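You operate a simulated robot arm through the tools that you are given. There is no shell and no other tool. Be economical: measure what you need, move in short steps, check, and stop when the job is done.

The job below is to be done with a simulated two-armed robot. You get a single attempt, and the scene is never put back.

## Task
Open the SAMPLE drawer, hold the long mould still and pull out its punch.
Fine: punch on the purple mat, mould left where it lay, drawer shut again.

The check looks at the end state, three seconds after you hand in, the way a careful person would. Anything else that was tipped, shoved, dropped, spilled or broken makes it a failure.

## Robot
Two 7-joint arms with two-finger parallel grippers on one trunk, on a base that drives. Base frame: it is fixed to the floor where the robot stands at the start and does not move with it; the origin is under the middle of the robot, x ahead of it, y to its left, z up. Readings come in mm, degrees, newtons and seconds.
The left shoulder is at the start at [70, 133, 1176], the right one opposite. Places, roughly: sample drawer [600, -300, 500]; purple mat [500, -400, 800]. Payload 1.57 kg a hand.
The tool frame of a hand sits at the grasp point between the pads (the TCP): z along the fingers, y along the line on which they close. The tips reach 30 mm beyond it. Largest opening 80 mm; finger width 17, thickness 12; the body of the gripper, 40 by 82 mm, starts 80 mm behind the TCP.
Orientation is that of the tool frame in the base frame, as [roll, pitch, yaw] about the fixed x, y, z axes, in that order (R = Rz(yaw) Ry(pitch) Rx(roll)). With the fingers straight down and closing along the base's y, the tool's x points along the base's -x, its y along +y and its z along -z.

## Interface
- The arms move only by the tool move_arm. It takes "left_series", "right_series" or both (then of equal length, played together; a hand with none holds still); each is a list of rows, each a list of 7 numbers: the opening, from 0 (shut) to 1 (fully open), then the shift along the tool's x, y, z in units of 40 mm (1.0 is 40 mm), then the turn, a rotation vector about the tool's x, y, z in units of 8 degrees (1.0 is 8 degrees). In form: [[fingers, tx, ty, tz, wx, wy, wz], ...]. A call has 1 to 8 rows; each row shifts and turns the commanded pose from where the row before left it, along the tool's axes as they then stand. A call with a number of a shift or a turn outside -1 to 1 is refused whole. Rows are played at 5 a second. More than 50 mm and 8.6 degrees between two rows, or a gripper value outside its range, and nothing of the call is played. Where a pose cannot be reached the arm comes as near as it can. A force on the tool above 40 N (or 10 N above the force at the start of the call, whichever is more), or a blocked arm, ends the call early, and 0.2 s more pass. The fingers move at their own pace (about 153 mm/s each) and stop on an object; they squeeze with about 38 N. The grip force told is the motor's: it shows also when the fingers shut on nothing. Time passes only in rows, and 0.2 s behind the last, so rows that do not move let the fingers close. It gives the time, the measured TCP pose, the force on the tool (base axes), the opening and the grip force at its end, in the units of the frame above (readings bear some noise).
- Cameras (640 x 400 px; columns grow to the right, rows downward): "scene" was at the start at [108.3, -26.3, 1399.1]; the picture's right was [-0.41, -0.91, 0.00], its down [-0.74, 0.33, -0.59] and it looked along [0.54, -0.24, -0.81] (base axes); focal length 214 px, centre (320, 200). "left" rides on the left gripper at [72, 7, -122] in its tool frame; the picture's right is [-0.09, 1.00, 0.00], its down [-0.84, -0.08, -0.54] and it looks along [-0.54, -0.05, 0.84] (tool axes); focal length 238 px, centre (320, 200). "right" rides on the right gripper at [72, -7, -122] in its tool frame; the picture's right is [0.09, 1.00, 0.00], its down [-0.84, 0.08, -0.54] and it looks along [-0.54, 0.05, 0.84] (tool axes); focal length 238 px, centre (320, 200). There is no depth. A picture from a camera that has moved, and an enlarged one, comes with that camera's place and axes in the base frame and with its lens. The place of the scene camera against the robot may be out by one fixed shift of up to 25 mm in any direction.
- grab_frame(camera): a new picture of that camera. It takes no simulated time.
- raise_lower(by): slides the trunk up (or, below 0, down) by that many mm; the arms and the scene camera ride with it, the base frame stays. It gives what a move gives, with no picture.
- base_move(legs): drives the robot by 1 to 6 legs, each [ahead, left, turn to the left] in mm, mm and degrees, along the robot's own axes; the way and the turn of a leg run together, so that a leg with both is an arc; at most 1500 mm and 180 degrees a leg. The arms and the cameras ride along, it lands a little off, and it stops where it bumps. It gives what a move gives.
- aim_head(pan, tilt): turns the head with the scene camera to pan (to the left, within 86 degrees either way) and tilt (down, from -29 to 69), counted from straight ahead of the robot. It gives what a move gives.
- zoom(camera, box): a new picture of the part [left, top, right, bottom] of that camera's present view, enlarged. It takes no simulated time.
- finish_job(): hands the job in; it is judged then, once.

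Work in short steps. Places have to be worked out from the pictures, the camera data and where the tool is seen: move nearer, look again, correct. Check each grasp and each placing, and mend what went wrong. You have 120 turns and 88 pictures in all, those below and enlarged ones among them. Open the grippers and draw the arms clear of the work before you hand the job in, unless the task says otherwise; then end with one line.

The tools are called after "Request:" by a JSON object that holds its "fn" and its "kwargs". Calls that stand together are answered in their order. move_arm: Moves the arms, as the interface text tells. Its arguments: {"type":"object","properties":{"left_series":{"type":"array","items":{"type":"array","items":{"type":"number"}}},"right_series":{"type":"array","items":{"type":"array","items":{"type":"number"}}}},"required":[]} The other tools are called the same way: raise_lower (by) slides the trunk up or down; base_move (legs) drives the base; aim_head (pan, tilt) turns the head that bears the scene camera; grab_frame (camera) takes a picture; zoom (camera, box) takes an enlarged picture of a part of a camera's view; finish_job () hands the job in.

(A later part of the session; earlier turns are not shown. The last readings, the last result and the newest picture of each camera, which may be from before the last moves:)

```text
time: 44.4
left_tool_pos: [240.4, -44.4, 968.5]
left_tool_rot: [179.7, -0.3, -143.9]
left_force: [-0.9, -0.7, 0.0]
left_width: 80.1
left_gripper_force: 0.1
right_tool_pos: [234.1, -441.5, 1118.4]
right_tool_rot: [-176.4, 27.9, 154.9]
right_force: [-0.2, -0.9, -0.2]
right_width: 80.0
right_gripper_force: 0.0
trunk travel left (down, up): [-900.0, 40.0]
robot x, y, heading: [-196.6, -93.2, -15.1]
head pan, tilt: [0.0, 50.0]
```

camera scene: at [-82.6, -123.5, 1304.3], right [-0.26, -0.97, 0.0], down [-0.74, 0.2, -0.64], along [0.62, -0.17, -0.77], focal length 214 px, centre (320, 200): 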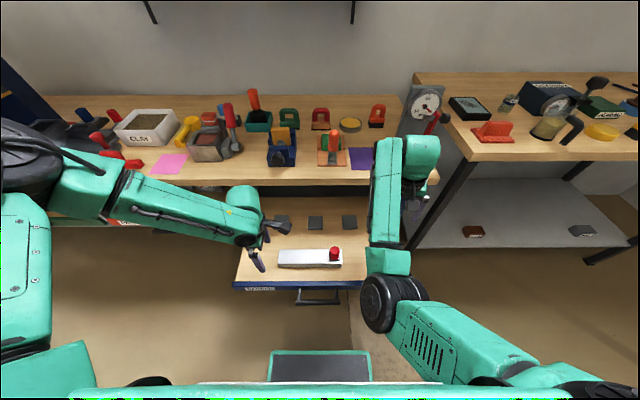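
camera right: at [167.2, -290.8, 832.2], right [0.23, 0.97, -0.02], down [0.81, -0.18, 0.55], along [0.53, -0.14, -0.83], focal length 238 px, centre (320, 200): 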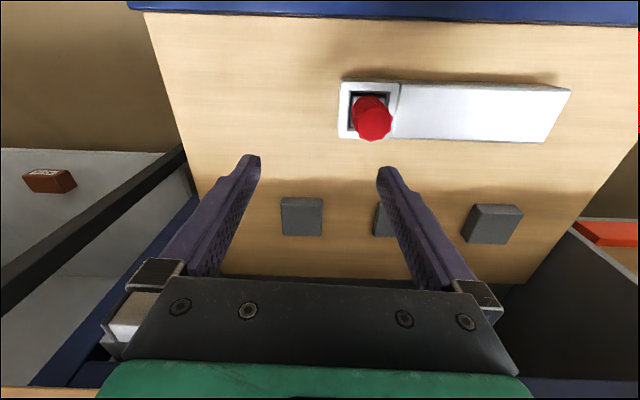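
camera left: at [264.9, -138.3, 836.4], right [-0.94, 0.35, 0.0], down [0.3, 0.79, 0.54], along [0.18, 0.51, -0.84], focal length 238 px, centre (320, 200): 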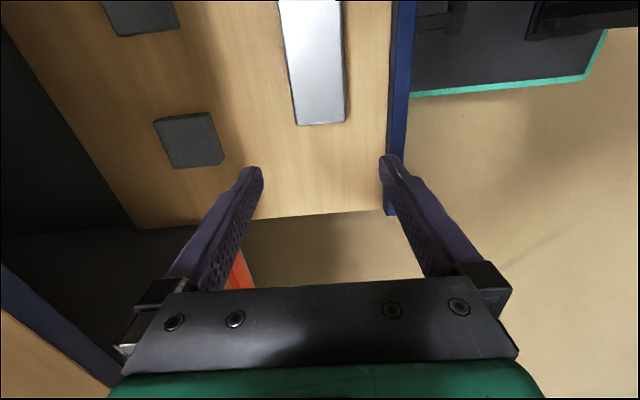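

Now turn the base 45° left and sidestep to stand front-right of the drawer.

Request:
{"fn": "base_move", "kwargs": {"legs": [[0, 0, 45], [-52, -302, 0]]}}

Request:
{"fn": "grab_frame", "kwargs": {"camera": "scene"}}

```text
time: 48.5
left_tool_pos: [181.0, -34.4, 968.2]
left_tool_rot: [179.9, -0.3, -99.1]
left_force: [0.5, 0.4, 0.1]
left_width: 79.8
left_gripper_force: 0.1
right_tool_pos: [456.4, -321.1, 1118.7]
right_tool_rot: [-176.4, 27.9, -160.2]
right_force: [0.1, 0.5, -0.5]
right_width: 80.2
right_gripper_force: 0.1
trunk travel left (down, up): [-900.0, 40.0]
robot x, y, heading: [-95.5, -382.9, 29.5]
head pan, tilt: [0.0, 50.0]
```

```text
58 pictures are left
camera scene: at [6.9, -310.2, 1554.3], right [0.5, -0.87, 0.0], down [-0.67, -0.38, -0.64], along [0.56, 0.32, -0.77], focal length 214 px, centre (320, 200)
```

scene: 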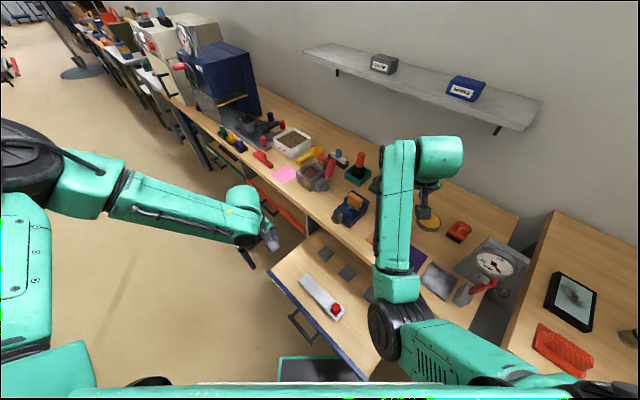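

Good standing. I now move the left hand over the mould's left part and draw the right hand back off the bench toward the punch.

Request:
{"fn": "move_arm", "kwargs": {"right_series": [[1, 0.69, 0.53, -0.4, 0, 0, 0], [1, 0.69, 0.53, -0.4, 0, 0, 0], [1, 0.69, 0.53, -0.4, 0, 0, 0], [1, 0.69, 0.53, -0.4, 0, 0, 0], [1, 0.69, 0.53, -0.4, 0, 0, 0], [1, 0.69, 0.53, -0.4, 0, 0, 0]], "left_series": [[1, 0, 0, 0, 0, 0, 0.74], [1, 0.39, -0.9, 0, 0, 0, 0], [1, 0.39, -0.9, 0, 0, 0, 0], [1, 0.39, -0.9, 0, 0, 0, 0], [1, 0, 0, 0.8, 0, 0, 0], [1, 0, 0, 0.8, 0, 0, 0]]}}

```text
time: 49.1
left_tool_pos: [191.3, -50.2, 985.4]
left_tool_rot: [180.0, -0.4, -105.3]
left_force: [0.4, -0.2, 0.4]
left_width: 80.1
left_gripper_force: 0.0
left hand out of reach, approached as far as the arm can: row 2, 3
right_tool_pos: [438.1, -318.5, 1206.2]
right_tool_rot: [-172.1, 40.9, -161.1]
right_force: [-1.0, 0.6, -0.4]
right_width: 80.0
right_gripper_force: 0.1
trunk travel left (down, up): [-900.0, 40.0]
robot x, y, heading: [-96.1, -377.1, 29.7]
head pan, tilt: [0.0, 50.0]
stopped in row 3 (right hand): the arm was blocked; the commanded pose is now the measured one
```

Both arms seem to be on a poor elbow branch. I return both toward their starting poses relative to the robot (high, known-good), then approach again from there.

Request:
{"fn": "move_arm", "kwargs": {"right_series": [[1, 0, -0.9, 0, 0, 0.3, 0], [1, 0, -0.9, 0, 0, 0.7, 0], [1, 0, -0.9, 0, 0, 0.8, 0], [1, 0, -0.9, 0, 0, 0.9, 0], [1, 0, -0.9, 0, 0, 0.9, 0], [1, 0, -0.8, 0, 0, 0.9, 0]], "left_series": [[1, 0, 0, -0.9, 0, 0, 0.93], [1, 0, 0, -0.9, 0, 0, 0.93], [1, 0, 0, -0.9, 0, 0, 0.93], [1, 0, 0, -0.9, 0, 0, 0.93], [1, 0, 0, -0.9, 0, 0, 0.93], [1, 0, 0, -0.9, 0, 0, 0.93]]}}

```text
time: 50.5
left_tool_pos: [192.0, -51.4, 1198.2]
left_tool_rot: [-179.9, -0.3, -149.9]
left_force: [0.8, -0.8, -0.2]
left_width: 80.0
left_gripper_force: 0.1
right_tool_pos: [491.2, -523.3, 1225.6]
right_tool_rot: [-174.6, 4.8, -165.3]
right_force: [0.0, 0.1, -0.7]
right_width: 80.0
right_gripper_force: 0.0
trunk travel left (down, up): [-900.0, 40.0]
robot x, y, heading: [-97.4, -381.0, 29.8]
head pan, tilt: [0.0, 50.0]
```

Both moved freely. I finish returning them to start-like poses.

Request:
{"fn": "move_arm", "kwargs": {"right_series": [[1, 0.42, 0, 0, -0.1, 0.1, -0.32], [1, 0.42, 0, 0, -0.1, 0.1, -0.32], [1, 0.42, 0, 0, -0.1, 0.1, -0.32], [1, 0.42, 0, 0, -0.1, 0.1, -0.32], [1, 0.42, 0, 0, -0.1, 0.1, -0.32], [1, 0.42, 0, 0, -0.1, 0.1, -0.32]], "left_series": [[1, -0.1, -0.87, -0.5, 0, 0, 0], [1, -0.1, -0.87, -0.5, 0, 0, 0], [1, -0.1, -0.87, -0.5, 0, 0, 0], [1, -0.1, -0.87, -0.5, 0, 0, 0], [1, -0.1, -0.87, -0.5, 0, 0, 0], [1, -0.1, -0.87, -0.5, 0, 0, 0]]}}

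Request:
{"fn": "grab_frame", "kwargs": {"camera": "scene"}}

```text
time: 51.9
left_tool_pos: [239.1, -125.0, 1261.0]
left_tool_rot: [-179.7, -0.3, -149.7]
left_force: [-0.2, -0.2, -0.5]
left_width: 80.0
left_gripper_force: 0.0
left hand out of reach, approached as far as the arm can: row 3, 4, 5, 6
right_tool_pos: [393.8, -555.7, 1220.3]
right_tool_rot: [-178.6, -0.9, -150.4]
right_force: [-0.3, 0.0, -0.5]
right_width: 80.1
right_gripper_force: 0.1
trunk travel left (down, up): [-900.0, 40.0]
robot x, y, heading: [-92.4, -379.0, 29.8]
head pan, tilt: [0.0, 50.0]
```

```text
57 pictures are left
camera scene: at [7.9, -312.9, 1554.3], right [0.5, -0.87, 0.0], down [-0.67, -0.38, -0.64], along [0.56, 0.32, -0.77], focal length 214 px, centre (320, 200)
```

scene: 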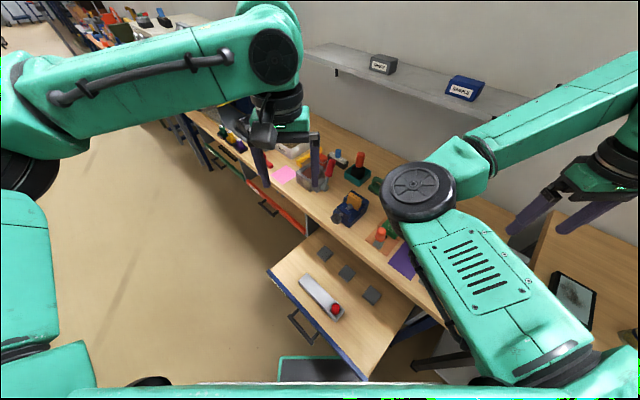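

Both arms look natural again. I bring the right hand leftward/down along the path that worked before, while the left hand descends straight.

Request:
{"fn": "move_arm", "kwargs": {"right_series": [[1, 0, 0.93, 0.55, 0, 0, 0], [1, 0, 0.93, 0.55, 0, 0, 0], [1, 0, 0.93, 0.55, 0, 0, 0], [1, 0, 0.93, 0.55, 0, 0, 0], [1, 0, 0.93, 0.55, 0, 0, 0], [1, 0, 0.93, 0.55, 0, 0, 0], [1, 0, 0.93, 0.55, 0, 0, 0]], "left_series": [[1, 0, 0, 0.9, 0, 0, 0], [1, 0, 0, 0.9, 0, 0, 0], [1, 0, 0, 0.9, 0, 0, 0], [1, 0, 0, 0.9, 0, 0, 0], [1, 0, 0, 0.9, 0, 0, 0], [1, 0, 0, 0.9, 0, 0, 0], [1, 0, 0, 0.9, 0, 0, 0]]}}

Request:
{"fn": "grab_frame", "kwargs": {"camera": "scene"}}

```text
time: 53.5
left_tool_pos: [201.7, -103.2, 1030.5]
left_tool_rot: [-179.8, -0.1, -149.7]
left_force: [-0.3, 0.5, -0.4]
left_width: 79.9
left_gripper_force: 0.1
left hand out of reach, approached as far as the arm can: row 4, 5, 6, 7
right_tool_pos: [420.6, -487.5, 1056.1]
right_tool_rot: [-176.5, 0.6, -152.6]
right_force: [0.1, -0.1, 0.4]
right_width: 79.9
right_gripper_force: 0.1
right hand out of reach, approached as far as the arm can: row 1, 2, 3, 4, 5, 6, 7
trunk travel left (down, up): [-900.0, 40.0]
robot x, y, heading: [-91.1, -378.7, 29.7]
head pan, tilt: [0.0, 50.0]
```

```text
56 pictures are left
camera scene: at [7.3, -312.5, 1554.5], right [0.5, -0.87, 0.0], down [-0.67, -0.38, -0.64], along [0.56, 0.32, -0.77], focal length 214 px, centre (320, 200)
```

scene: 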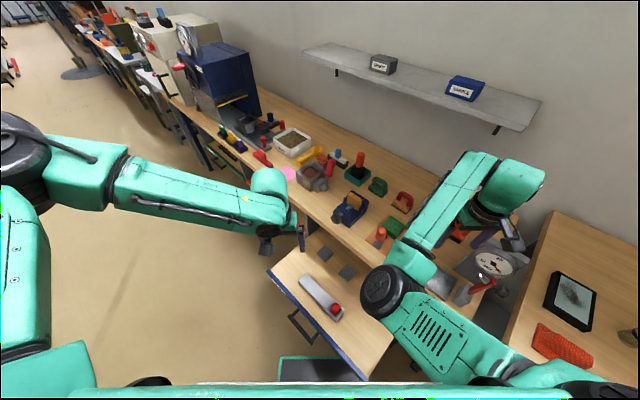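

Working this high the arms fold badly; the stated reach is for hands ~600 mm below the shoulders. I back away into open space so I can unfold both arms downward and outward safely.

Request:
{"fn": "base_move", "kwargs": {"legs": [[-300, 0, 0]]}}

Request:
{"fn": "move_arm", "kwargs": {"right_series": [[1, 0, -0.7, 0.8, 0, 0, 0], [1, 0, -0.7, 0.8, 0, 0, 0], [1, 0, -0.5, 0.9, 0, 0, 0], [1, 0, -0.2, 0.9, 0, 0, 0], [1, 0, 0, 0.9, 0, 0, 0], [1, 0, 0, 0.9, 0, 0, 0], [1, 0, 0, 0.9, 0, 0, 0], [1, 0, 0, 0.9, 0, 0, 0]], "left_series": [[1, 0, 0.7, 0.8, 0, 0, 0], [1, 0, 0.7, 0.8, 0, 0, 0], [1, 0, 0.7, 0.8, 0, 0, 0], [1, 0, 0.7, 0.8, 0, 0, 0], [1, 0, 0, 0.9, 0, 0, 0], [1, 0, 0, 0.9, 0, 0, 0], [1, 0, 0, 0.9, 0, 0, 0], [1, 0, 0, 0.9, 0, 0, 0]]}}

Request:
{"fn": "grab_frame", "kwargs": {"camera": "scene"}}

```text
time: 55.5
left_tool_pos: [-57.0, -250.0, 1030.2]
left_tool_rot: [-179.7, -0.4, -149.7]
left_force: [0.0, 0.2, -0.3]
left_width: 80.0
left_gripper_force: 0.1
right_tool_pos: [158.7, -638.0, 1052.5]
right_tool_rot: [-175.9, -0.2, -152.2]
right_force: [0.4, 0.4, 0.1]
right_width: 80.1
right_gripper_force: 0.0
trunk travel left (down, up): [-900.0, 40.0]
robot x, y, heading: [-353.4, -528.3, 29.5]
head pan, tilt: [0.0, 50.0]
```

```text
time: 57.4
left_tool_pos: [-172.6, -135.5, 900.0]
left_tool_rot: [-179.8, -0.3, -149.8]
left_force: [0.2, 0.1, 0.4]
left_width: 79.9
left_gripper_force: 0.0
left hand out of reach, approached as far as the arm can: row 3, 4, 5, 6, 7, 8
right_tool_pos: [204.8, -732.2, 779.0]
right_tool_rot: [-176.0, -0.1, -152.3]
right_force: [0.2, -0.5, 0.1]
right_width: 79.8
right_gripper_force: 0.1
trunk travel left (down, up): [-900.0, 40.0]
robot x, y, heading: [-353.6, -527.8, 29.9]
head pan, tilt: [0.0, 50.0]
```

```text
55 pictures are left
camera scene: at [-251.7, -462.0, 1554.3], right [0.5, -0.87, 0.0], down [-0.67, -0.38, -0.64], along [0.56, 0.32, -0.77], focal length 214 px, centre (320, 200)
```

scene: 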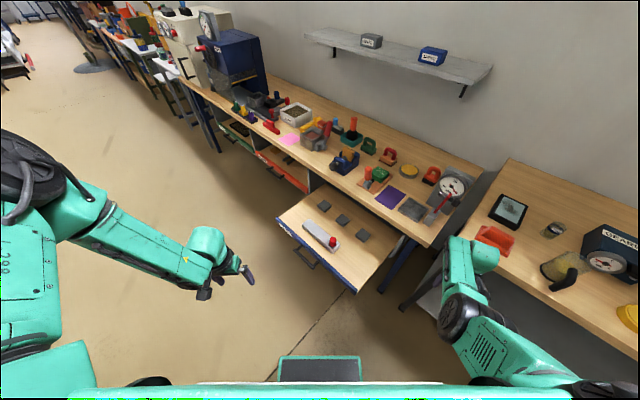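

The right arm is free now. The left is likely up against a wrist-roll limit; I rotate it -45° (the yaw needed anyway) and then try going down.

Request:
{"fn": "move_arm", "kwargs": {"left_series": [[1, 0, 0, 0, 0, 0, -0.94], [1, 0, 0, 0, 0, 0, -0.94], [1, 0, 0, 0, 0, 0, -0.94], [1, 0, 0, 0, 0, 0, -0.94], [1, 0, 0, 0, 0, 0, -0.94], [1, 0, 0, 0, 0, 0, -0.94], [1, 0, 0, 0.9, 0, 0, 0], [1, 0, 0, 0.9, 0, 0, 0]]}}

```text
time: 59.1
left_tool_pos: [-178.9, -133.7, 897.5]
left_tool_rot: [-179.8, -0.3, -104.5]
left_force: [0.2, -0.2, -0.2]
left_width: 80.0
left_gripper_force: 0.1
left hand out of reach, approached as far as the arm can: row 7, 8
right_tool_pos: [204.5, -730.5, 780.2]
right_tool_rot: [-176.0, -0.2, -152.2]
right_force: [0.4, -0.4, 0.6]
right_width: 80.0
right_gripper_force: 0.1
trunk travel left (down, up): [-900.0, 40.0]
robot x, y, heading: [-356.1, -531.7, 29.6]
head pan, tilt: [0.0, 50.0]
```

Yaw isn't the cause. As with the right arm, I swing the left hand outward first and then down.

Request:
{"fn": "move_arm", "kwargs": {"left_series": [[1, -0.72, 0.7, 0, 0, 0, 0], [1, -0.72, 0.7, 0, 0, 0, 0], [1, -0.72, 0.7, 0, 0, 0, 0], [1, -0.72, 0.7, 0, 0, 0, 0], [1, -0.72, 0.7, 0, 0, 0, 0], [1, 0, 0, 0.9, 0, 0, 0], [1, 0, 0, 0.9, 0, 0, 0], [1, 0, 0, 0.9, 0, 0, 0]]}}

Request:
{"fn": "grab_frame", "kwargs": {"camera": "scene"}}

```text
time: 61.0
left_tool_pos: [-278.7, 43.1, 897.7]
left_tool_rot: [-180.0, -0.3, -104.6]
left_force: [-0.2, 0.4, 0.4]
left_width: 80.0
left_gripper_force: 0.1
left hand out of reach, approached as far as the arm can: row 6, 7, 8
right_tool_pos: [203.1, -730.9, 781.0]
right_tool_rot: [-175.9, -0.2, -152.2]
right_force: [0.1, 0.9, -0.5]
right_width: 80.1
right_gripper_force: 0.1
trunk travel left (down, up): [-900.0, 40.0]
robot x, y, heading: [-353.9, -531.1, 29.7]
head pan, tilt: [0.0, 50.0]
```

```text
54 pictures are left
camera scene: at [-253.2, -461.0, 1554.4], right [0.5, -0.87, 0.0], down [-0.66, -0.38, -0.64], along [0.56, 0.32, -0.77], focal length 214 px, centre (320, 200)
```

scene: 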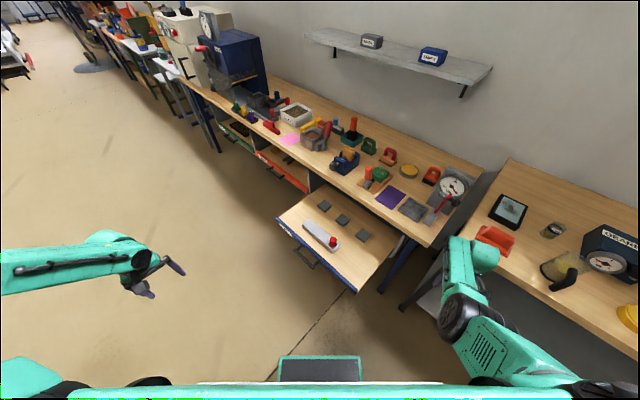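

Still stuck in height. I test whether tilting the left tool forward relieves the wrist so the arm can descend.

Request:
{"fn": "move_arm", "kwargs": {"left_series": [[1, 0, 0, 0, 0.71, -0.69, 0], [1, 0, 0, 0, 0.71, -0.69, 0], [1, 0, 0, 0, 0.71, -0.69, 0], [1, 0, 0, 0.9, 0, 0, 0], [1, 0, 0, 0.9, 0, 0, 0], [1, 0, 0, 0.9, 0, 0, 0], [1, 0, 0, 0.9, 0, 0, 0], [1, 0, 0, 0.9, 0, 0, 0]]}}

```text
time: 62.8
left_tool_pos: [-212.0, 77.1, 733.6]
left_tool_rot: [-162.5, 15.9, -102.0]
left_force: [0.7, 0.0, -0.8]
left_width: 79.9
left_gripper_force: 0.0
right_tool_pos: [205.8, -731.1, 779.9]
right_tool_rot: [-176.0, -0.3, -152.2]
right_force: [0.5, 0.0, -0.2]
right_width: 80.0
right_gripper_force: 0.0
trunk travel left (down, up): [-900.0, 40.0]
robot x, y, heading: [-354.3, -528.6, 29.6]
head pan, tilt: [0.0, 50.0]
```

Tilting freed it: the hand descended to z=734. Now straighten the tool again down here and bring it inward.

Request:
{"fn": "move_arm", "kwargs": {"left_series": [[1, 0, 0, 0, -0.71, 0.69, 0], [1, 0, 0, 0, -0.71, 0.69, 0], [1, 0, 0, 0, -0.71, 0.69, 0], [1, 0.7, -0.7, 0, 0, 0, 0], [1, 0.7, -0.7, 0, 0, 0, 0], [1, 0.7, -0.7, 0, 0, 0, 0], [1, 0.7, -0.7, 0, 0, 0, 0], [1, 0.7, -0.7, 0, 0, 0, 0]]}}

Request:
{"fn": "grab_frame", "kwargs": {"camera": "scene"}}

```text
time: 64.5
left_tool_pos: [-228.8, 34.2, 736.6]
left_tool_rot: [-177.6, 1.8, -104.7]
left_force: [0.0, 0.2, 0.0]
left_width: 80.0
left_gripper_force: 0.1
left hand out of reach, approached as far as the arm can: row 1, 2, 3, 4, 5, 6, 7, 8
right_tool_pos: [205.3, -731.1, 780.9]
right_tool_rot: [-175.9, -0.1, -152.2]
right_force: [0.3, -0.8, 0.0]
right_width: 80.0
right_gripper_force: 0.2
trunk travel left (down, up): [-900.0, 40.0]
robot x, y, heading: [-357.4, -529.0, 29.7]
head pan, tilt: [0.0, 50.0]
```

```text
53 pictures are left
camera scene: at [-252.7, -461.6, 1554.3], right [0.5, -0.87, 0.0], down [-0.67, -0.38, -0.64], along [0.56, 0.32, -0.77], focal length 214 px, centre (320, 200)
```

scene: 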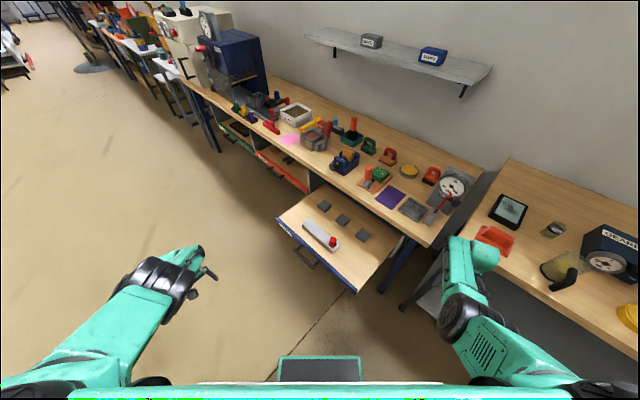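

Much better posture, similar to the right arm. I go a little lower and forward, then inward.

Request:
{"fn": "move_arm", "kwargs": {"left_series": [[1, -0.5, -0.5, 0.6, 0, 0, 0], [1, -0.5, -0.5, 0.6, 0, 0, 0], [1, 0, 0, 0.9, 0, 0, 0], [1, 0.7, -0.7, 0, 0, 0, 0], [1, 0.7, -0.7, 0, 0, 0, 0], [1, 0.7, -0.7, 0, 0, 0, 0]]}}

```text
time: 66.0
left_tool_pos: [-149.1, -2.9, 734.3]
left_tool_rot: [-172.1, 2.8, -109.7]
left_force: [0.5, -0.5, -0.1]
left_width: 80.0
left_gripper_force: 0.0
left hand out of reach, approached as far as the arm can: row 1, 2, 3, 4, 5, 6
right_tool_pos: [205.3, -730.0, 779.6]
right_tool_rot: [-176.0, -0.2, -152.1]
right_force: [0.6, 0.5, -0.1]
right_width: 80.0
right_gripper_force: 0.1
trunk travel left (down, up): [-900.0, 40.0]
robot x, y, heading: [-357.1, -527.0, 29.6]
head pan, tilt: [0.0, 50.0]
```

Still sliding along a limit. Lower hands mean a more downward forearm and less wrist bend, so I tilt, go lower still, and straighten there.

Request:
{"fn": "move_arm", "kwargs": {"left_series": [[1, 0, 0, 0, 0.71, -0.69, 0], [1, 0, 0, 0, 0.71, -0.69, 0], [1, 0, 0, 0.9, 0, 0, 0], [1, 0, 0, 0.9, 0, 0, 0], [1, 0, 0, 0.9, 0, 0, 0], [1, 0, 0, 0, -0.8, 0.55, 0], [1, 0, 0, 0, -0.8, 0.55, 0], [1, 0, 0, 0, -0.8, 0.55, 0]]}}

Request:
{"fn": "grab_frame", "kwargs": {"camera": "scene"}}

```text
time: 67.8
left_tool_pos: [-163.7, -18.3, 689.5]
left_tool_rot: [-167.4, 11.9, -104.9]
left_force: [0.2, 0.7, -0.1]
left_width: 79.9
left_gripper_force: 0.2
left hand out of reach, approached as far as the arm can: row 1, 4, 5, 6, 7, 8
right_tool_pos: [204.0, -731.3, 781.6]
right_tool_rot: [-175.9, -0.1, -152.1]
right_force: [-0.8, -0.7, -0.1]
right_width: 80.0
right_gripper_force: 0.0
trunk travel left (down, up): [-900.0, 40.0]
robot x, y, heading: [-354.3, -528.8, 30.0]
head pan, tilt: [0.0, 50.0]
```

```text
52 pictures are left
camera scene: at [-253.5, -462.3, 1554.4], right [0.5, -0.87, 0.0], down [-0.66, -0.38, -0.64], along [0.56, 0.32, -0.77], focal length 214 px, centre (320, 200)
```

scene: 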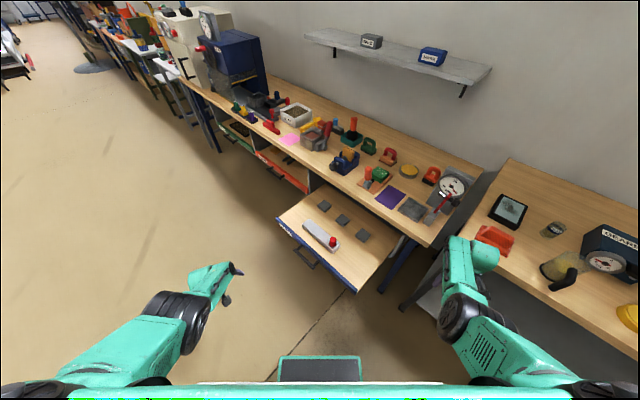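

The left hand is 544 mm from the axis — simply beyond the 500 mm reach at this height. I bring it inward toward the 20° direction and straighten on the way.

Request:
{"fn": "move_arm", "kwargs": {"left_series": [[1, 0.75, -0.6, 0, 0, 0, 0], [1, 0.75, -0.6, 0, 0, 0, 0], [1, 0.75, -0.5, 0, -0.4, 0.3, 0], [1, 0.75, -0.5, 0, -0.5, 0.4, 0], [1, 0.75, -0.5, 0, -0.6, 0.5, 0], [1, 0, 0, 0, -0.6, 0.5, 0]]}}

```text
time: 69.2
left_tool_pos: [-100.1, -193.0, 682.3]
left_tool_rot: [-179.7, 2.2, -106.0]
left_force: [-1.0, 0.3, 0.0]
left_width: 80.0
left_gripper_force: 0.0
left hand out of reach, approached as far as the arm can: row 6
right_tool_pos: [204.6, -730.5, 781.2]
right_tool_rot: [-175.9, -0.1, -152.2]
right_force: [-0.7, 0.1, -0.5]
right_width: 80.0
right_gripper_force: 0.1
trunk travel left (down, up): [-900.0, 40.0]
robot x, y, heading: [-354.7, -527.5, 29.5]
head pan, tilt: [0.0, 50.0]
```

Left is now vertical and reachable. I extend it slightly forward, and bring the right hand inward to near the centreline at the same height.

Request:
{"fn": "move_arm", "kwargs": {"left_series": [[1, 0, -0.5, 0, 0, -0.25, 0], [1, 0, -0.5, 0, 0, 0, 0], [1, 0, -0.5, 0, 0, 0, 0], [1, 0, -0.4, 0, 0, 0, 0], [1, 0, 0, 0, 0, 0, 0], [1, 0, 0, 0, 0, 0, 0], [1, 0, 0, 0, 0, 0, 0], [1, 0, 0, 0, 0, 0, 0]], "right_series": [[1, 0.17, 0.95, 0, -0.06, 0, 0], [1, 0.17, 0.95, 0, -0.06, 0, 0], [1, 0.17, 0.95, 0, -0.06, 0, 0], [1, 0.17, 0.95, 0, -0.06, 0, 0], [1, 0.17, 0.95, 0, -0.06, 0, 0], [1, 0.17, 0.95, 0, -0.06, 0, 0], [1, 0.17, 0.95, 0, -0.06, 0, 0], [1, 0.17, 0.95, 0, -0.06, 0, 0]]}}

```text
time: 71.0
left_tool_pos: [-50.0, -218.0, 694.1]
left_tool_rot: [-176.9, 4.6, -106.6]
left_force: [-0.5, 0.2, 0.0]
left_width: 79.9
left_gripper_force: 0.0
left hand out of reach, approached as far as the arm can: row 2, 3, 4
right_tool_pos: [64.5, -561.7, 769.7]
right_tool_rot: [-170.6, 1.0, -152.0]
right_force: [0.2, -1.1, -0.9]
right_width: 80.0
right_gripper_force: 0.1
trunk travel left (down, up): [-900.0, 40.0]
robot x, y, heading: [-357.1, -528.3, 29.5]
head pan, tilt: [0.0, 50.0]
stopped in row 8 (right hand): the arm was blocked; the commanded pose is now the measured one
```

Both arms prefer ~430 mm reach. I reposition: left higher and rotated another 30° (so the robot may face more squarely), right moved forward and straightened.

Request:
{"fn": "move_arm", "kwargs": {"left_series": [[1, 0, 0, -0.6, 0, 0, -0.7], [1, 0, 0, -0.6, 0, 0, -0.8], [1, 0, 0, -0.3, 0, 0, -0.8], [1, 0, 0, 0, 0, 0, -0.8], [1, 0, 0, 0, -0.37, 0.5, -0.6]], "right_series": [[1, -0.7, 0, 0.3, 0, 0, 0], [1, -0.7, 0, 0.3, 0, 0, 0], [1, -0.7, 0, 0.3, -0.4, 0, 0], [1, 0, 0.5, 0.3, -0.4, 0, 0], [1, 0, 0.5, 0, -0.4, 0, 0]]}}

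Request:
{"fn": "grab_frame", "kwargs": {"camera": "scene"}}

```text
time: 72.2
left_tool_pos: [-55.9, -221.5, 751.4]
left_tool_rot: [-178.3, -1.5, -77.1]
left_force: [-0.5, 0.0, -0.3]
left_width: 79.7
left_gripper_force: 0.1
right_tool_pos: [122.5, -491.2, 718.2]
right_tool_rot: [179.5, 0.8, -152.0]
right_force: [-0.5, 0.2, -0.4]
right_width: 80.0
right_gripper_force: 0.0
trunk travel left (down, up): [-900.0, 40.0]
robot x, y, heading: [-357.3, -528.7, 29.7]
head pan, tilt: [0.0, 50.0]
```

```text
51 pictures are left
camera scene: at [-252.7, -460.4, 1554.3], right [0.5, -0.87, 0.0], down [-0.67, -0.38, -0.64], along [0.56, 0.32, -0.77], focal length 214 px, centre (320, 200)
```

scene: 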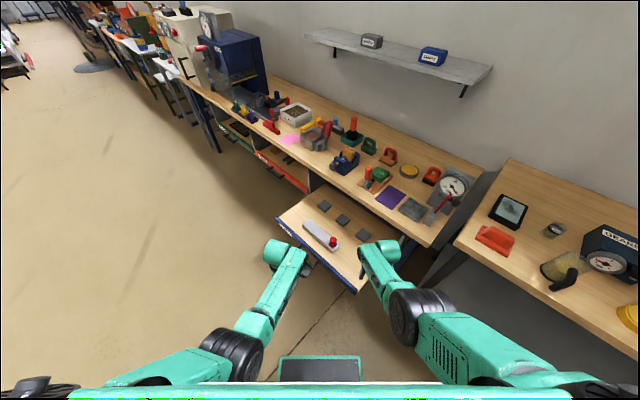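

Excellent symmetric, unlimited posture now. I tuck the right hand in a bit and drive so that the left hand comes over the mould's left part with the robot heading ≈2°.

Request:
{"fn": "move_arm", "kwargs": {"right_series": [[1, 0.45, 0.4, 0, 0, 0, 0], [1, 0.45, 0.4, 0, 0, 0, 0]]}}

Request:
{"fn": "base_move", "kwargs": {"legs": [[0, 0, -28], [202, 280, 0]]}}

Request:
{"fn": "grab_frame", "kwargs": {"camera": "left"}}

Request:
{"fn": "grab_frame", "kwargs": {"camera": "right"}}

```text
time: 72.8
left_tool_pos: [-55.8, -221.7, 753.5]
left_tool_rot: [-178.2, -1.6, -77.2]
left_force: [0.2, 0.2, 0.6]
left_width: 79.8
left_gripper_force: 0.1
right_tool_pos: [73.5, -480.6, 719.6]
right_tool_rot: [179.6, 1.0, -152.0]
right_force: [0.0, -0.3, 0.2]
right_width: 79.9
right_gripper_force: 0.1
trunk travel left (down, up): [-900.0, 40.0]
robot x, y, heading: [-355.3, -531.6, 29.6]
head pan, tilt: [0.0, 50.0]
```

```text
time: 76.5
left_tool_pos: [249.5, -116.1, 753.7]
left_tool_rot: [-178.2, -1.4, -105.7]
left_force: [0.4, -0.1, -0.7]
left_width: 79.9
left_gripper_force: 0.1
right_tool_pos: [241.2, -406.9, 718.7]
right_tool_rot: [179.5, 0.9, 179.7]
right_force: [0.5, 0.2, -0.9]
right_width: 79.7
right_gripper_force: 0.1
trunk travel left (down, up): [-900.0, 40.0]
robot x, y, heading: [-158.7, -245.8, 1.5]
head pan, tilt: [0.0, 50.0]
```

```text
50 pictures are left
camera left: at [222.0, -180.6, 876.3], right [-0.93, 0.36, -0.03], down [0.29, 0.8, 0.52], along [0.21, 0.48, -0.85], focal length 238 px, centre (320, 200)
```

left: 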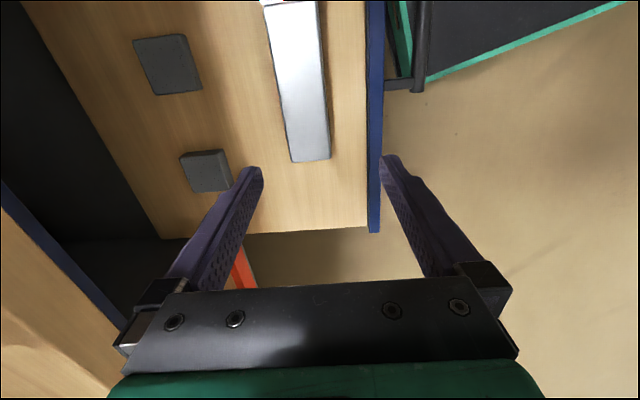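

```text
49 pictures are left
camera right: at [167.0, -413.6, 839.5], right [-0.09, 1.0, 0.01], down [0.83, 0.07, 0.56], along [0.55, 0.05, -0.83], focal length 238 px, centre (320, 200)
```

right: 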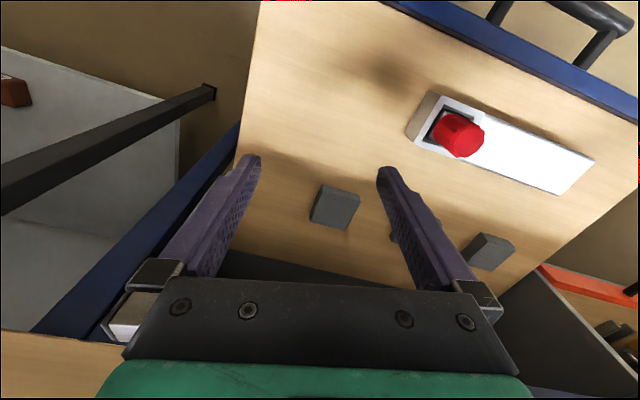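

Left camera confirms the mould's left end at (284,-76). I adjust the left hand (24 mm forward, straighten), raise the right hand, then lower the trunk 140 mm.

Request:
{"fn": "move_arm", "kwargs": {"left_series": [[1, -0.1, -0.3, 0, -0.2, -0.15, 0], [1, -0.1, -0.28, 0, 0, 0, -0.08], [1, 0, 0, 0, 0, 0, 0]], "right_series": [[1, 0, 0, -0.7, 0, 0, 0], [1, 0, 0, -0.7, 0, 0, 0], [1, 0, 0, -0.4, 0, 0, 0]]}}

Request:
{"fn": "raise_lower", "kwargs": {"by": -140}}

Request:
{"fn": "grab_frame", "kwargs": {"camera": "left"}}

```text
time: 77.3
left_tool_pos: [274.9, -113.8, 752.5]
left_tool_rot: [-179.8, -0.3, -104.9]
left_force: [0.0, 0.7, 0.3]
left_width: 79.9
left_gripper_force: 0.0
right_tool_pos: [246.3, -427.0, 794.4]
right_tool_rot: [-178.4, 1.5, 179.1]
right_force: [-0.6, -0.5, -0.8]
right_width: 80.0
right_gripper_force: 0.1
trunk travel left (down, up): [-900.0, 40.0]
robot x, y, heading: [-159.0, -244.0, 1.8]
head pan, tilt: [0.0, 50.0]
```

```text
time: 79.0
left_tool_pos: [273.8, -114.9, 611.7]
left_tool_rot: [-179.9, -0.3, -104.9]
left_force: [0.3, -0.5, -0.5]
left_width: 80.3
left_gripper_force: 0.1
right_tool_pos: [241.2, -425.3, 649.6]
right_tool_rot: [-178.6, 1.0, 179.2]
right_force: [0.1, -0.2, -0.1]
right_width: 79.8
right_gripper_force: 0.0
trunk travel left (down, up): [-760.0, 180.0]
robot x, y, heading: [-160.6, -245.2, 1.6]
head pan, tilt: [0.0, 50.0]
```

```text
48 pictures are left
camera left: at [250.2, -181.6, 734.5], right [-0.94, 0.35, 0.0], down [0.29, 0.79, 0.54], along [0.19, 0.5, -0.84], focal length 238 px, centre (320, 200)
```

left: 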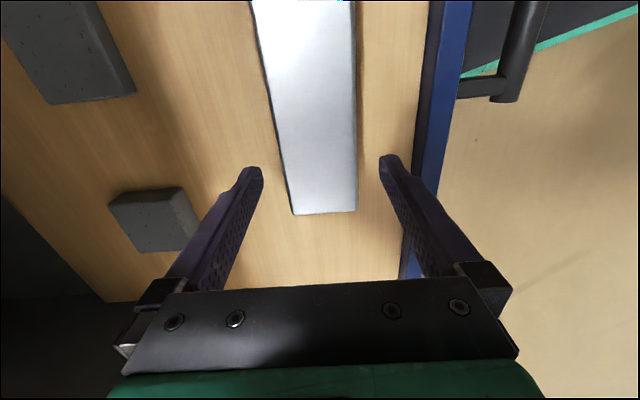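

The mould sits centred between the left fingers (within ~2 mm). I descend 34 mm with the fingers open.

Request:
{"fn": "move_arm", "kwargs": {"left_series": [[1, 0, -0.05, 0.45, 0, 0, 0], [1, 0, 0, 0.4, 0, 0, 0]]}}

Request:
{"fn": "grab_frame", "kwargs": {"camera": "left"}}

Request:
{"fn": "grab_frame", "kwargs": {"camera": "right"}}

```text
time: 79.6
left_tool_pos: [290.2, -117.0, 590.9]
left_tool_rot: [-177.9, -0.1, -104.8]
left_force: [-0.5, -0.3, -0.2]
left_width: 79.9
left_gripper_force: 0.2
left hand out of reach, approached as far as the arm can: row 2
right_tool_pos: [240.2, -425.9, 649.7]
right_tool_rot: [-178.4, 0.8, 179.4]
right_force: [-0.7, -0.4, 0.4]
right_width: 79.8
right_gripper_force: 0.1
trunk travel left (down, up): [-760.0, 180.0]
robot x, y, heading: [-159.5, -245.3, 1.5]
head pan, tilt: [0.0, 50.0]
```

```text
47 pictures are left
camera left: at [262.3, -184.0, 713.3], right [-0.94, 0.34, -0.04], down [0.27, 0.8, 0.54], along [0.22, 0.5, -0.84], focal length 238 px, centre (320, 200)
```

left: 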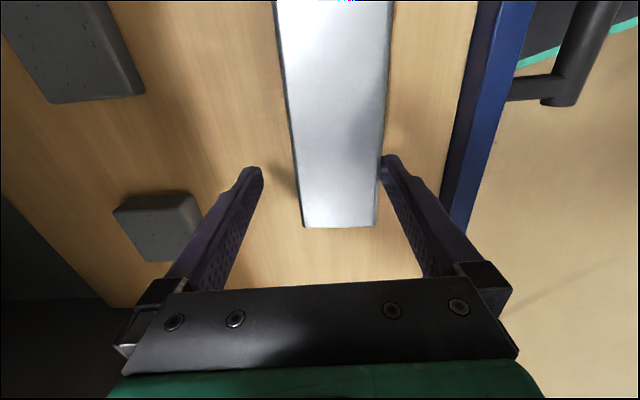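

```text
46 pictures are left
camera right: at [166.4, -428.0, 770.2], right [-0.08, 1.0, -0.03], down [0.83, 0.08, 0.55], along [0.55, 0.02, -0.83], focal length 238 px, centre (320, 200)
```

right: 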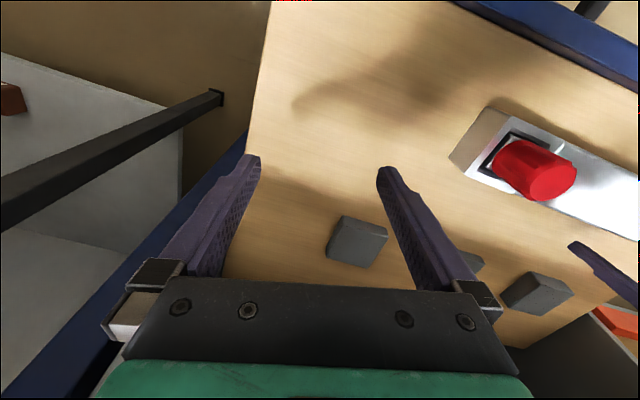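

The left arm hit a limit and slid forward; I go back up to the good spot and use the trunk for the descent instead.

Request:
{"fn": "move_arm", "kwargs": {"left_series": [[1, 0, 0, -0.53, 0, 0, 0], [1, 0, 0.36, 0, -0.26, 0, 0], [1, 0, 0, 0, 0, 0, 0]]}}

```text
time: 80.4
left_tool_pos: [268.3, -104.5, 602.3]
left_tool_rot: [178.2, 0.2, -104.6]
left_force: [-0.8, 0.0, 0.8]
left_width: 80.1
left_gripper_force: 0.1
left hand out of reach, approached as far as the arm can: row 1
right_tool_pos: [239.8, -426.3, 650.3]
right_tool_rot: [-178.5, 0.8, 179.4]
right_force: [0.9, -0.3, 0.5]
right_width: 79.9
right_gripper_force: 0.1
trunk travel left (down, up): [-760.0, 180.0]
robot x, y, heading: [-158.8, -243.9, 1.5]
head pan, tilt: [0.0, 50.0]
```

Request:
{"fn": "move_arm", "kwargs": {"left_series": [[1, 0, 0, -0.3, 0.22, 0, 0], [1, 0.22, -0.24, 0, 0, 0, 0], [1, 0, 0, 0, 0, 0, 0]]}}

```text
time: 81.2
left_tool_pos: [277.2, -88.9, 612.8]
left_tool_rot: [179.8, 2.5, -103.9]
left_force: [-0.6, 0.5, -0.2]
left_width: 79.7
left_gripper_force: 0.0
right_tool_pos: [239.0, -425.7, 649.5]
right_tool_rot: [-178.4, 0.8, 179.6]
right_force: [-0.4, -0.1, 0.2]
right_width: 79.8
right_gripper_force: 0.1
trunk travel left (down, up): [-760.0, 180.0]
robot x, y, heading: [-162.2, -242.8, 1.4]
head pan, tilt: [0.0, 50.0]
```

Request:
{"fn": "move_arm", "kwargs": {"left_series": [[1, 0.32, -0.05, 0, 0, 0.15, 0.1], [1, 0.32, -0.06, 0, 0, 0.15, 0], [1, 0, 0, 0, 0, 0, 0]]}}

```text
time: 82.0
left_tool_pos: [267.3, -92.4, 607.9]
left_tool_rot: [179.0, 1.7, -103.9]
left_force: [5.8, 10.3, 29.0]
left_width: 80.1
left_gripper_force: 0.0
right_tool_pos: [239.2, -425.7, 651.4]
right_tool_rot: [-178.5, 1.0, 179.6]
right_force: [-0.6, -0.8, -0.3]
right_width: 80.1
right_gripper_force: 0.0
trunk travel left (down, up): [-760.0, 180.0]
robot x, y, heading: [-160.6, -242.9, 1.4]
head pan, tilt: [0.0, 50.0]
```

Force of 29 N: the far finger is touching the mould's edge since the hand drifted. I raise the left hand immediately.

Request:
{"fn": "move_arm", "kwargs": {"left_series": [[1, 0, 0, -0.6, 0, 0, 0], [1, 0, 0, -0.6, 0, 0, 0]]}}

Request:
{"fn": "grab_frame", "kwargs": {"camera": "left"}}

Request:
{"fn": "grab_frame", "kwargs": {"camera": "scene"}}

```text
time: 82.6
left_tool_pos: [320.5, -46.9, 687.5]
left_tool_rot: [-176.8, 6.9, -102.1]
left_force: [-0.2, 0.0, 0.0]
left_width: 79.9
left_gripper_force: 0.0
right_tool_pos: [239.7, -427.3, 649.4]
right_tool_rot: [-178.2, 0.9, 179.3]
right_force: [0.7, 0.1, -0.3]
right_width: 80.2
right_gripper_force: 0.1
trunk travel left (down, up): [-760.0, 180.0]
robot x, y, heading: [-156.1, -242.4, 1.4]
head pan, tilt: [0.0, 50.0]
stopped in row 2 (left hand): the arm was blocked; the commanded pose is now the measured one
```

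```text
45 pictures are left
camera left: at [290.5, -127.5, 800.1], right [-0.95, 0.31, -0.04], down [0.21, 0.74, 0.64], along [0.23, 0.6, -0.77], focal length 238 px, centre (320, 200)
```

left: 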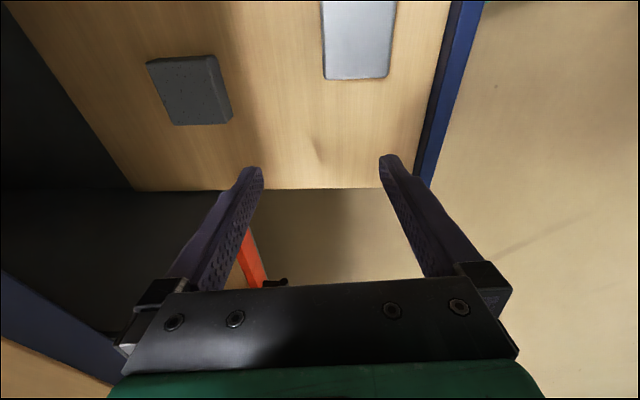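

```text
44 pictures are left
camera scene: at [-41.0, -236.5, 1414.3], right [0.02, -1.0, 0.0], down [-0.77, -0.02, -0.64], along [0.64, 0.02, -0.77], focal length 214 px, centre (320, 200)
```

scene: 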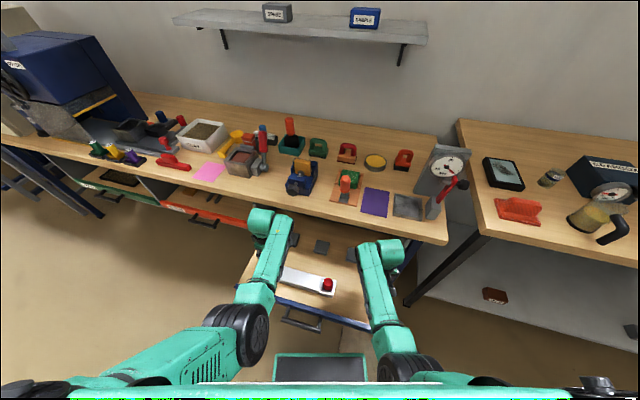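

The mould hasn't moved (corner still at (312,-84)). I raise the trunk back and return the left hand to the pose that was good, then will use only the trunk to descend.

Request:
{"fn": "raise_lower", "kwargs": {"by": 140}}

Request:
{"fn": "move_arm", "kwargs": {"left_series": [[1, 0.6, 0.3, 0.5, 0, 0.3, 0], [1, 0.6, 0.3, 0.6, -0.2, 0.3, 0.2], [1, 0.4, 0.2, 0.6, -0.2, 0.26, 0.2]]}}

```text
time: 84.3
left_tool_pos: [320.2, -46.9, 827.2]
left_tool_rot: [-176.9, 6.9, -102.2]
left_force: [0.9, 0.4, 0.1]
left_width: 80.3
left_gripper_force: 0.2
right_tool_pos: [240.5, -427.7, 789.9]
right_tool_rot: [-178.3, 0.9, 179.4]
right_force: [0.1, -0.7, 0.2]
right_width: 79.9
right_gripper_force: 0.1
trunk travel left (down, up): [-900.0, 40.0]
robot x, y, heading: [-160.5, -241.3, 1.7]
head pan, tilt: [0.0, 50.0]
```

```text
time: 85.1
left_tool_pos: [277.8, -91.8, 751.7]
left_tool_rot: [179.5, 0.4, -105.6]
left_force: [0.1, 1.3, -1.0]
left_width: 80.2
left_gripper_force: 0.0
right_tool_pos: [240.4, -427.7, 790.2]
right_tool_rot: [-178.2, 0.9, 179.5]
right_force: [1.2, 0.1, -0.3]
right_width: 79.9
right_gripper_force: 0.1
trunk travel left (down, up): [-900.0, 40.0]
robot x, y, heading: [-157.1, -239.0, 1.6]
head pan, tilt: [0.0, 50.0]
```

Request:
{"fn": "move_arm", "kwargs": {"left_series": [[1, 0.3, -0.05, 0, 0, 0, -0.05], [1, 0.28, -0.05, 0, 0.05, 0, 0], [1, 0, 0, 0, 0, 0, 0]]}}

```text
time: 85.9
left_tool_pos: [283.5, -90.4, 755.1]
left_tool_rot: [-179.9, 2.4, -104.2]
left_force: [0.3, -0.2, -0.1]
left_width: 80.0
left_gripper_force: 0.2
right_tool_pos: [240.0, -427.6, 789.6]
right_tool_rot: [-178.2, 0.9, 179.4]
right_force: [0.0, -0.1, -0.4]
right_width: 80.1
right_gripper_force: 0.1
trunk travel left (down, up): [-900.0, 40.0]
robot x, y, heading: [-157.5, -243.9, 1.5]
head pan, tilt: [0.0, 50.0]
```

The arm resists moving right here, so I let the base do the last 25 mm instead.

Request:
{"fn": "base_move", "kwargs": {"legs": [[-8, -25, 0]]}}

```text
time: 86.7
left_tool_pos: [276.5, -113.6, 753.5]
left_tool_rot: [-179.8, 2.2, -104.2]
left_force: [-0.5, 0.7, -0.1]
left_width: 80.2
left_gripper_force: 0.1
right_tool_pos: [232.9, -450.3, 791.5]
right_tool_rot: [-177.9, 0.8, 179.4]
right_force: [0.0, 0.7, 0.7]
right_width: 79.9
right_gripper_force: 0.1
trunk travel left (down, up): [-900.0, 40.0]
robot x, y, heading: [-168.8, -271.4, 1.3]
head pan, tilt: [0.0, 50.0]
```

Left TCP is right on the mould's centreline. Lower the trunk 140 mm and check the view.

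Request:
{"fn": "raise_lower", "kwargs": {"by": -140}}

Request:
{"fn": "grab_frame", "kwargs": {"camera": "left"}}

```text
time: 88.4
left_tool_pos: [275.6, -112.8, 615.0]
left_tool_rot: [-179.9, 2.5, -104.1]
left_force: [0.6, 0.1, -0.9]
left_width: 80.2
left_gripper_force: 0.0
right_tool_pos: [232.3, -454.1, 649.7]
right_tool_rot: [-178.3, 0.8, 179.4]
right_force: [0.1, 0.7, 0.0]
right_width: 80.1
right_gripper_force: 0.0
trunk travel left (down, up): [-760.0, 180.0]
robot x, y, heading: [-168.1, -269.1, 1.4]
head pan, tilt: [0.0, 50.0]
```

```text
43 pictures are left
camera left: at [252.1, -187.3, 733.3], right [-0.94, 0.33, 0.0], down [0.27, 0.77, 0.58], along [0.19, 0.55, -0.82], focal length 238 px, centre (320, 200)
```

left: 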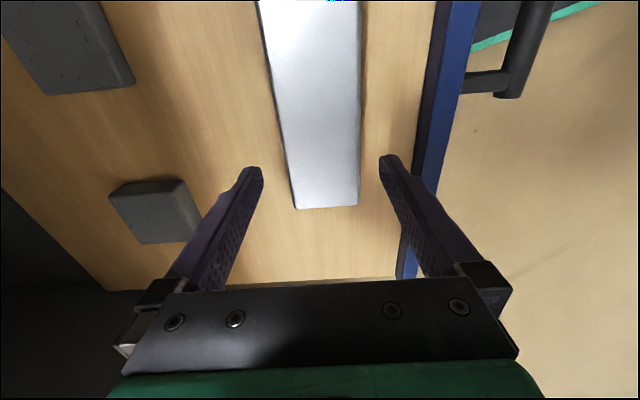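

Well aligned. I lower the trunk another 36 mm so the left fingers straddle the mould.

Request:
{"fn": "raise_lower", "kwargs": {"by": -36}}

Request:
{"fn": "grab_frame", "kwargs": {"camera": "left"}}

Request:
{"fn": "grab_frame", "kwargs": {"camera": "right"}}

```text
time: 89.2
left_tool_pos: [276.8, -113.9, 577.7]
left_tool_rot: [-179.9, 2.6, -104.2]
left_force: [0.5, 0.2, -0.3]
left_width: 80.0
left_gripper_force: 0.0
right_tool_pos: [233.4, -453.1, 613.4]
right_tool_rot: [-178.3, 0.9, 179.3]
right_force: [-0.5, -0.6, 0.2]
right_width: 79.9
right_gripper_force: 0.1
trunk travel left (down, up): [-724.0, 216.0]
robot x, y, heading: [-161.4, -267.3, 1.3]
head pan, tilt: [0.0, 50.0]
```

```text
42 pictures are left
camera left: at [251.7, -187.2, 697.1], right [-0.94, 0.33, 0.0], down [0.27, 0.77, 0.58], along [0.19, 0.55, -0.82], focal length 238 px, centre (320, 200)
```

left: 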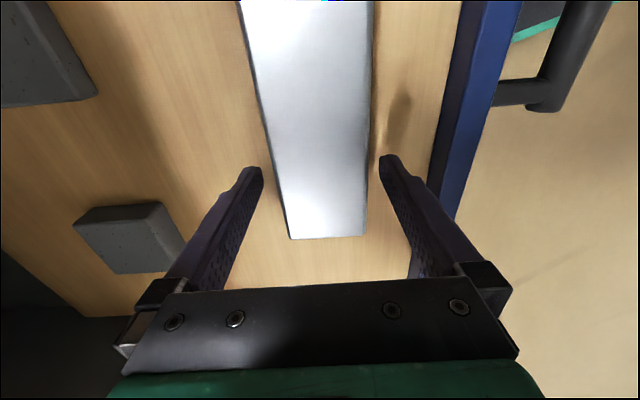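

```text
41 pictures are left
camera right: at [158.4, -455.3, 734.1], right [-0.08, 1.0, -0.03], down [0.83, 0.09, 0.55], along [0.55, 0.02, -0.83], focal length 238 px, centre (320, 200)
```

right: 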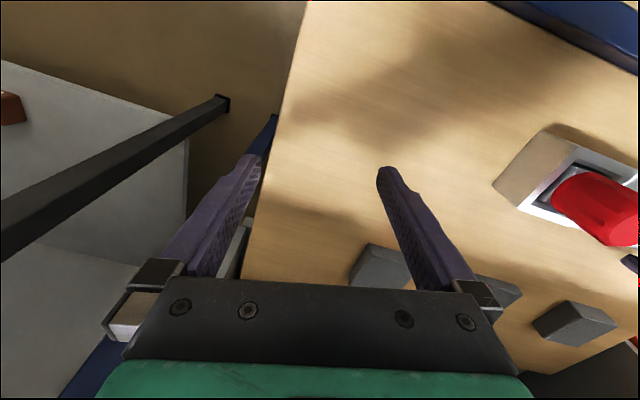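

The fingers straddle the mould evenly. I close the left gripper and check width.

Request:
{"fn": "move_arm", "kwargs": {"left_series": [[0.75, 0, 0, 0, 0, 0, 0], [0.65, 0, 0, 0, 0, 0, 0], [0.4, 0, 0, 0, 0, 0, 0], [0.4, 0, 0, 0, 0, 0, 0]]}}

```text
time: 90.2
left_tool_pos: [276.6, -113.6, 578.3]
left_tool_rot: [-179.9, 2.6, -104.3]
left_force: [-0.6, 0.3, 0.6]
left_width: 55.7
left_gripper_force: 38.0
right_tool_pos: [234.4, -454.0, 613.5]
right_tool_rot: [-178.4, 0.9, 179.4]
right_force: [0.0, -0.5, 0.0]
right_width: 79.9
right_gripper_force: 0.1
trunk travel left (down, up): [-724.0, 216.0]
robot x, y, heading: [-166.5, -264.6, 1.5]
head pan, tilt: [0.0, 50.0]
```

Mould held (55.7 mm wide, 38 N). Now the right hand: tilt it forward 16° for wrist freedom (it doesn't hurt a lateral grip), rise, and move left toward the punch, keeping clear of the left hand's camera.

Request:
{"fn": "move_arm", "kwargs": {"right_series": [[1, 0, 0, -0.7, 0, -1, 0], [1, 0, 0, -0.7, 0, -1, 0], [1, 0, 0.8, -0.2, 0, 0, 0], [1, 0, 0.8, 0, 0, 0, 0], [1, 0, 0.8, 0, 0, 0, 0]], "left_series": [[0.4, 0, 0, 0, 0, 0, 0], [0.4, 0, 0, 0, 0, 0, 0], [0.4, 0, 0, 0, 0, 0, 0], [0.4, 0, 0, 0, 0, 0, 0], [0.4, 0, 0, 0, 0, 0, 0]]}}

Request:
{"fn": "grab_frame", "kwargs": {"camera": "right"}}

Request:
{"fn": "grab_frame", "kwargs": {"camera": "scene"}}

```text
time: 91.2
left_tool_pos: [276.4, -113.3, 578.1]
left_tool_rot: [-179.9, 2.6, -104.1]
left_force: [-0.5, 0.3, 0.0]
left_width: 55.4
left_gripper_force: 37.9
right_tool_pos: [231.9, -453.7, 673.3]
right_tool_rot: [-168.4, 17.6, -175.6]
right_force: [-0.3, 0.8, 0.5]
right_width: 80.1
right_gripper_force: 0.1
trunk travel left (down, up): [-724.0, 216.0]
robot x, y, heading: [-166.1, -270.0, 1.4]
head pan, tilt: [0.0, 50.0]
stopped in row 5 (right hand): the arm was blocked; the commanded pose is now the measured one
```

```text
40 pictures are left
camera right: at [127.3, -443.2, 766.6], right [-0.1, 0.97, -0.22], down [0.63, 0.23, 0.74], along [0.77, -0.06, -0.63], focal length 238 px, centre (320, 200)
```

right: 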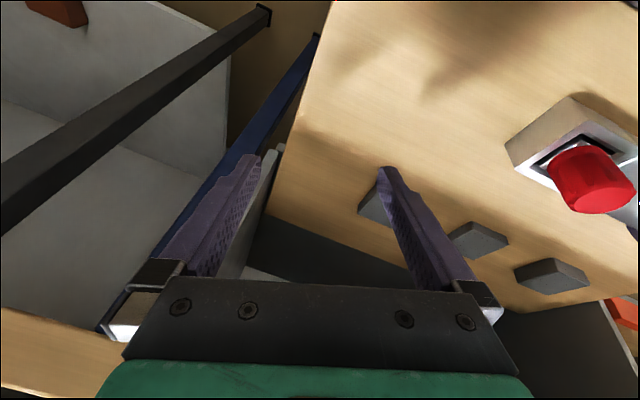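

```text
39 pictures are left
camera scene: at [-48.0, -262.1, 1378.4], right [0.02, -1.0, 0.0], down [-0.77, -0.02, -0.64], along [0.64, 0.01, -0.77], focal length 214 px, centre (320, 200)
```

scene: 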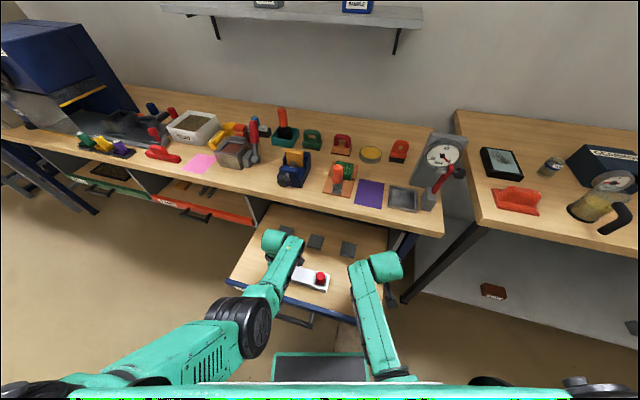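

The right elbow is on the inside, which blocks leftward motion. Its good configuration came from hand high and outward-forward; I move it up and out while the left keeps holding the mould.

Request:
{"fn": "move_arm", "kwargs": {"right_series": [[1, -0.3, -0.6, -0.7, 0, 0, 0], [1, -0.3, -0.6, -0.7, -0.2, 0.2, 0], [1, -0.3, -0.6, -0.7, -0.2, 0.2, 0], [1, -0.3, -0.6, -0.7, -0.2, 0.2, 0], [1, -0.3, -0.6, -0.7, -0.2, 0.2, 0], [1, -0.3, -0.5, -0.8, -0.2, 0.2, 0], [1, -0.3, -0.5, -0.8, -0.2, 0.2, 0], [1, -0.3, -0.5, -0.8, 0, 0.2, 0]]}}

Request:
{"fn": "grab_frame", "kwargs": {"camera": "scene"}}

```text
time: 93.0
left_tool_pos: [276.9, -113.7, 578.3]
left_tool_rot: [-179.9, 2.6, -104.1]
left_force: [0.7, 1.3, -0.2]
left_width: 55.4
left_gripper_force: 37.8
right_tool_pos: [277.4, -598.9, 947.1]
right_tool_rot: [-178.8, 6.5, -176.7]
right_force: [0.8, 0.0, 0.3]
right_width: 80.2
right_gripper_force: 0.1
trunk travel left (down, up): [-724.0, 216.0]
robot x, y, heading: [-164.9, -270.4, 1.0]
head pan, tilt: [0.0, 50.0]
```

```text
38 pictures are left
camera scene: at [-47.8, -262.1, 1378.2], right [0.02, -1.0, 0.0], down [-0.77, -0.02, -0.64], along [0.64, 0.01, -0.77], focal length 214 px, centre (320, 200)
```

scene: 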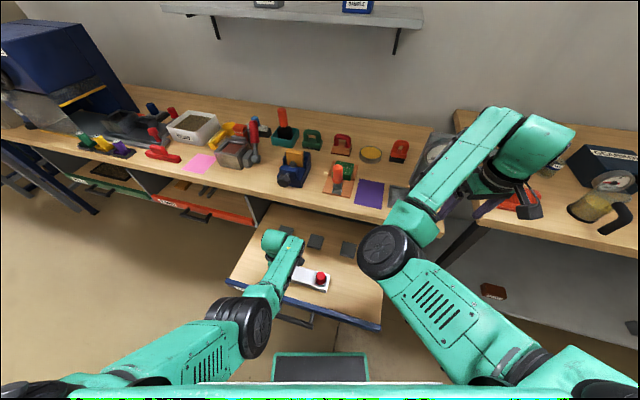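

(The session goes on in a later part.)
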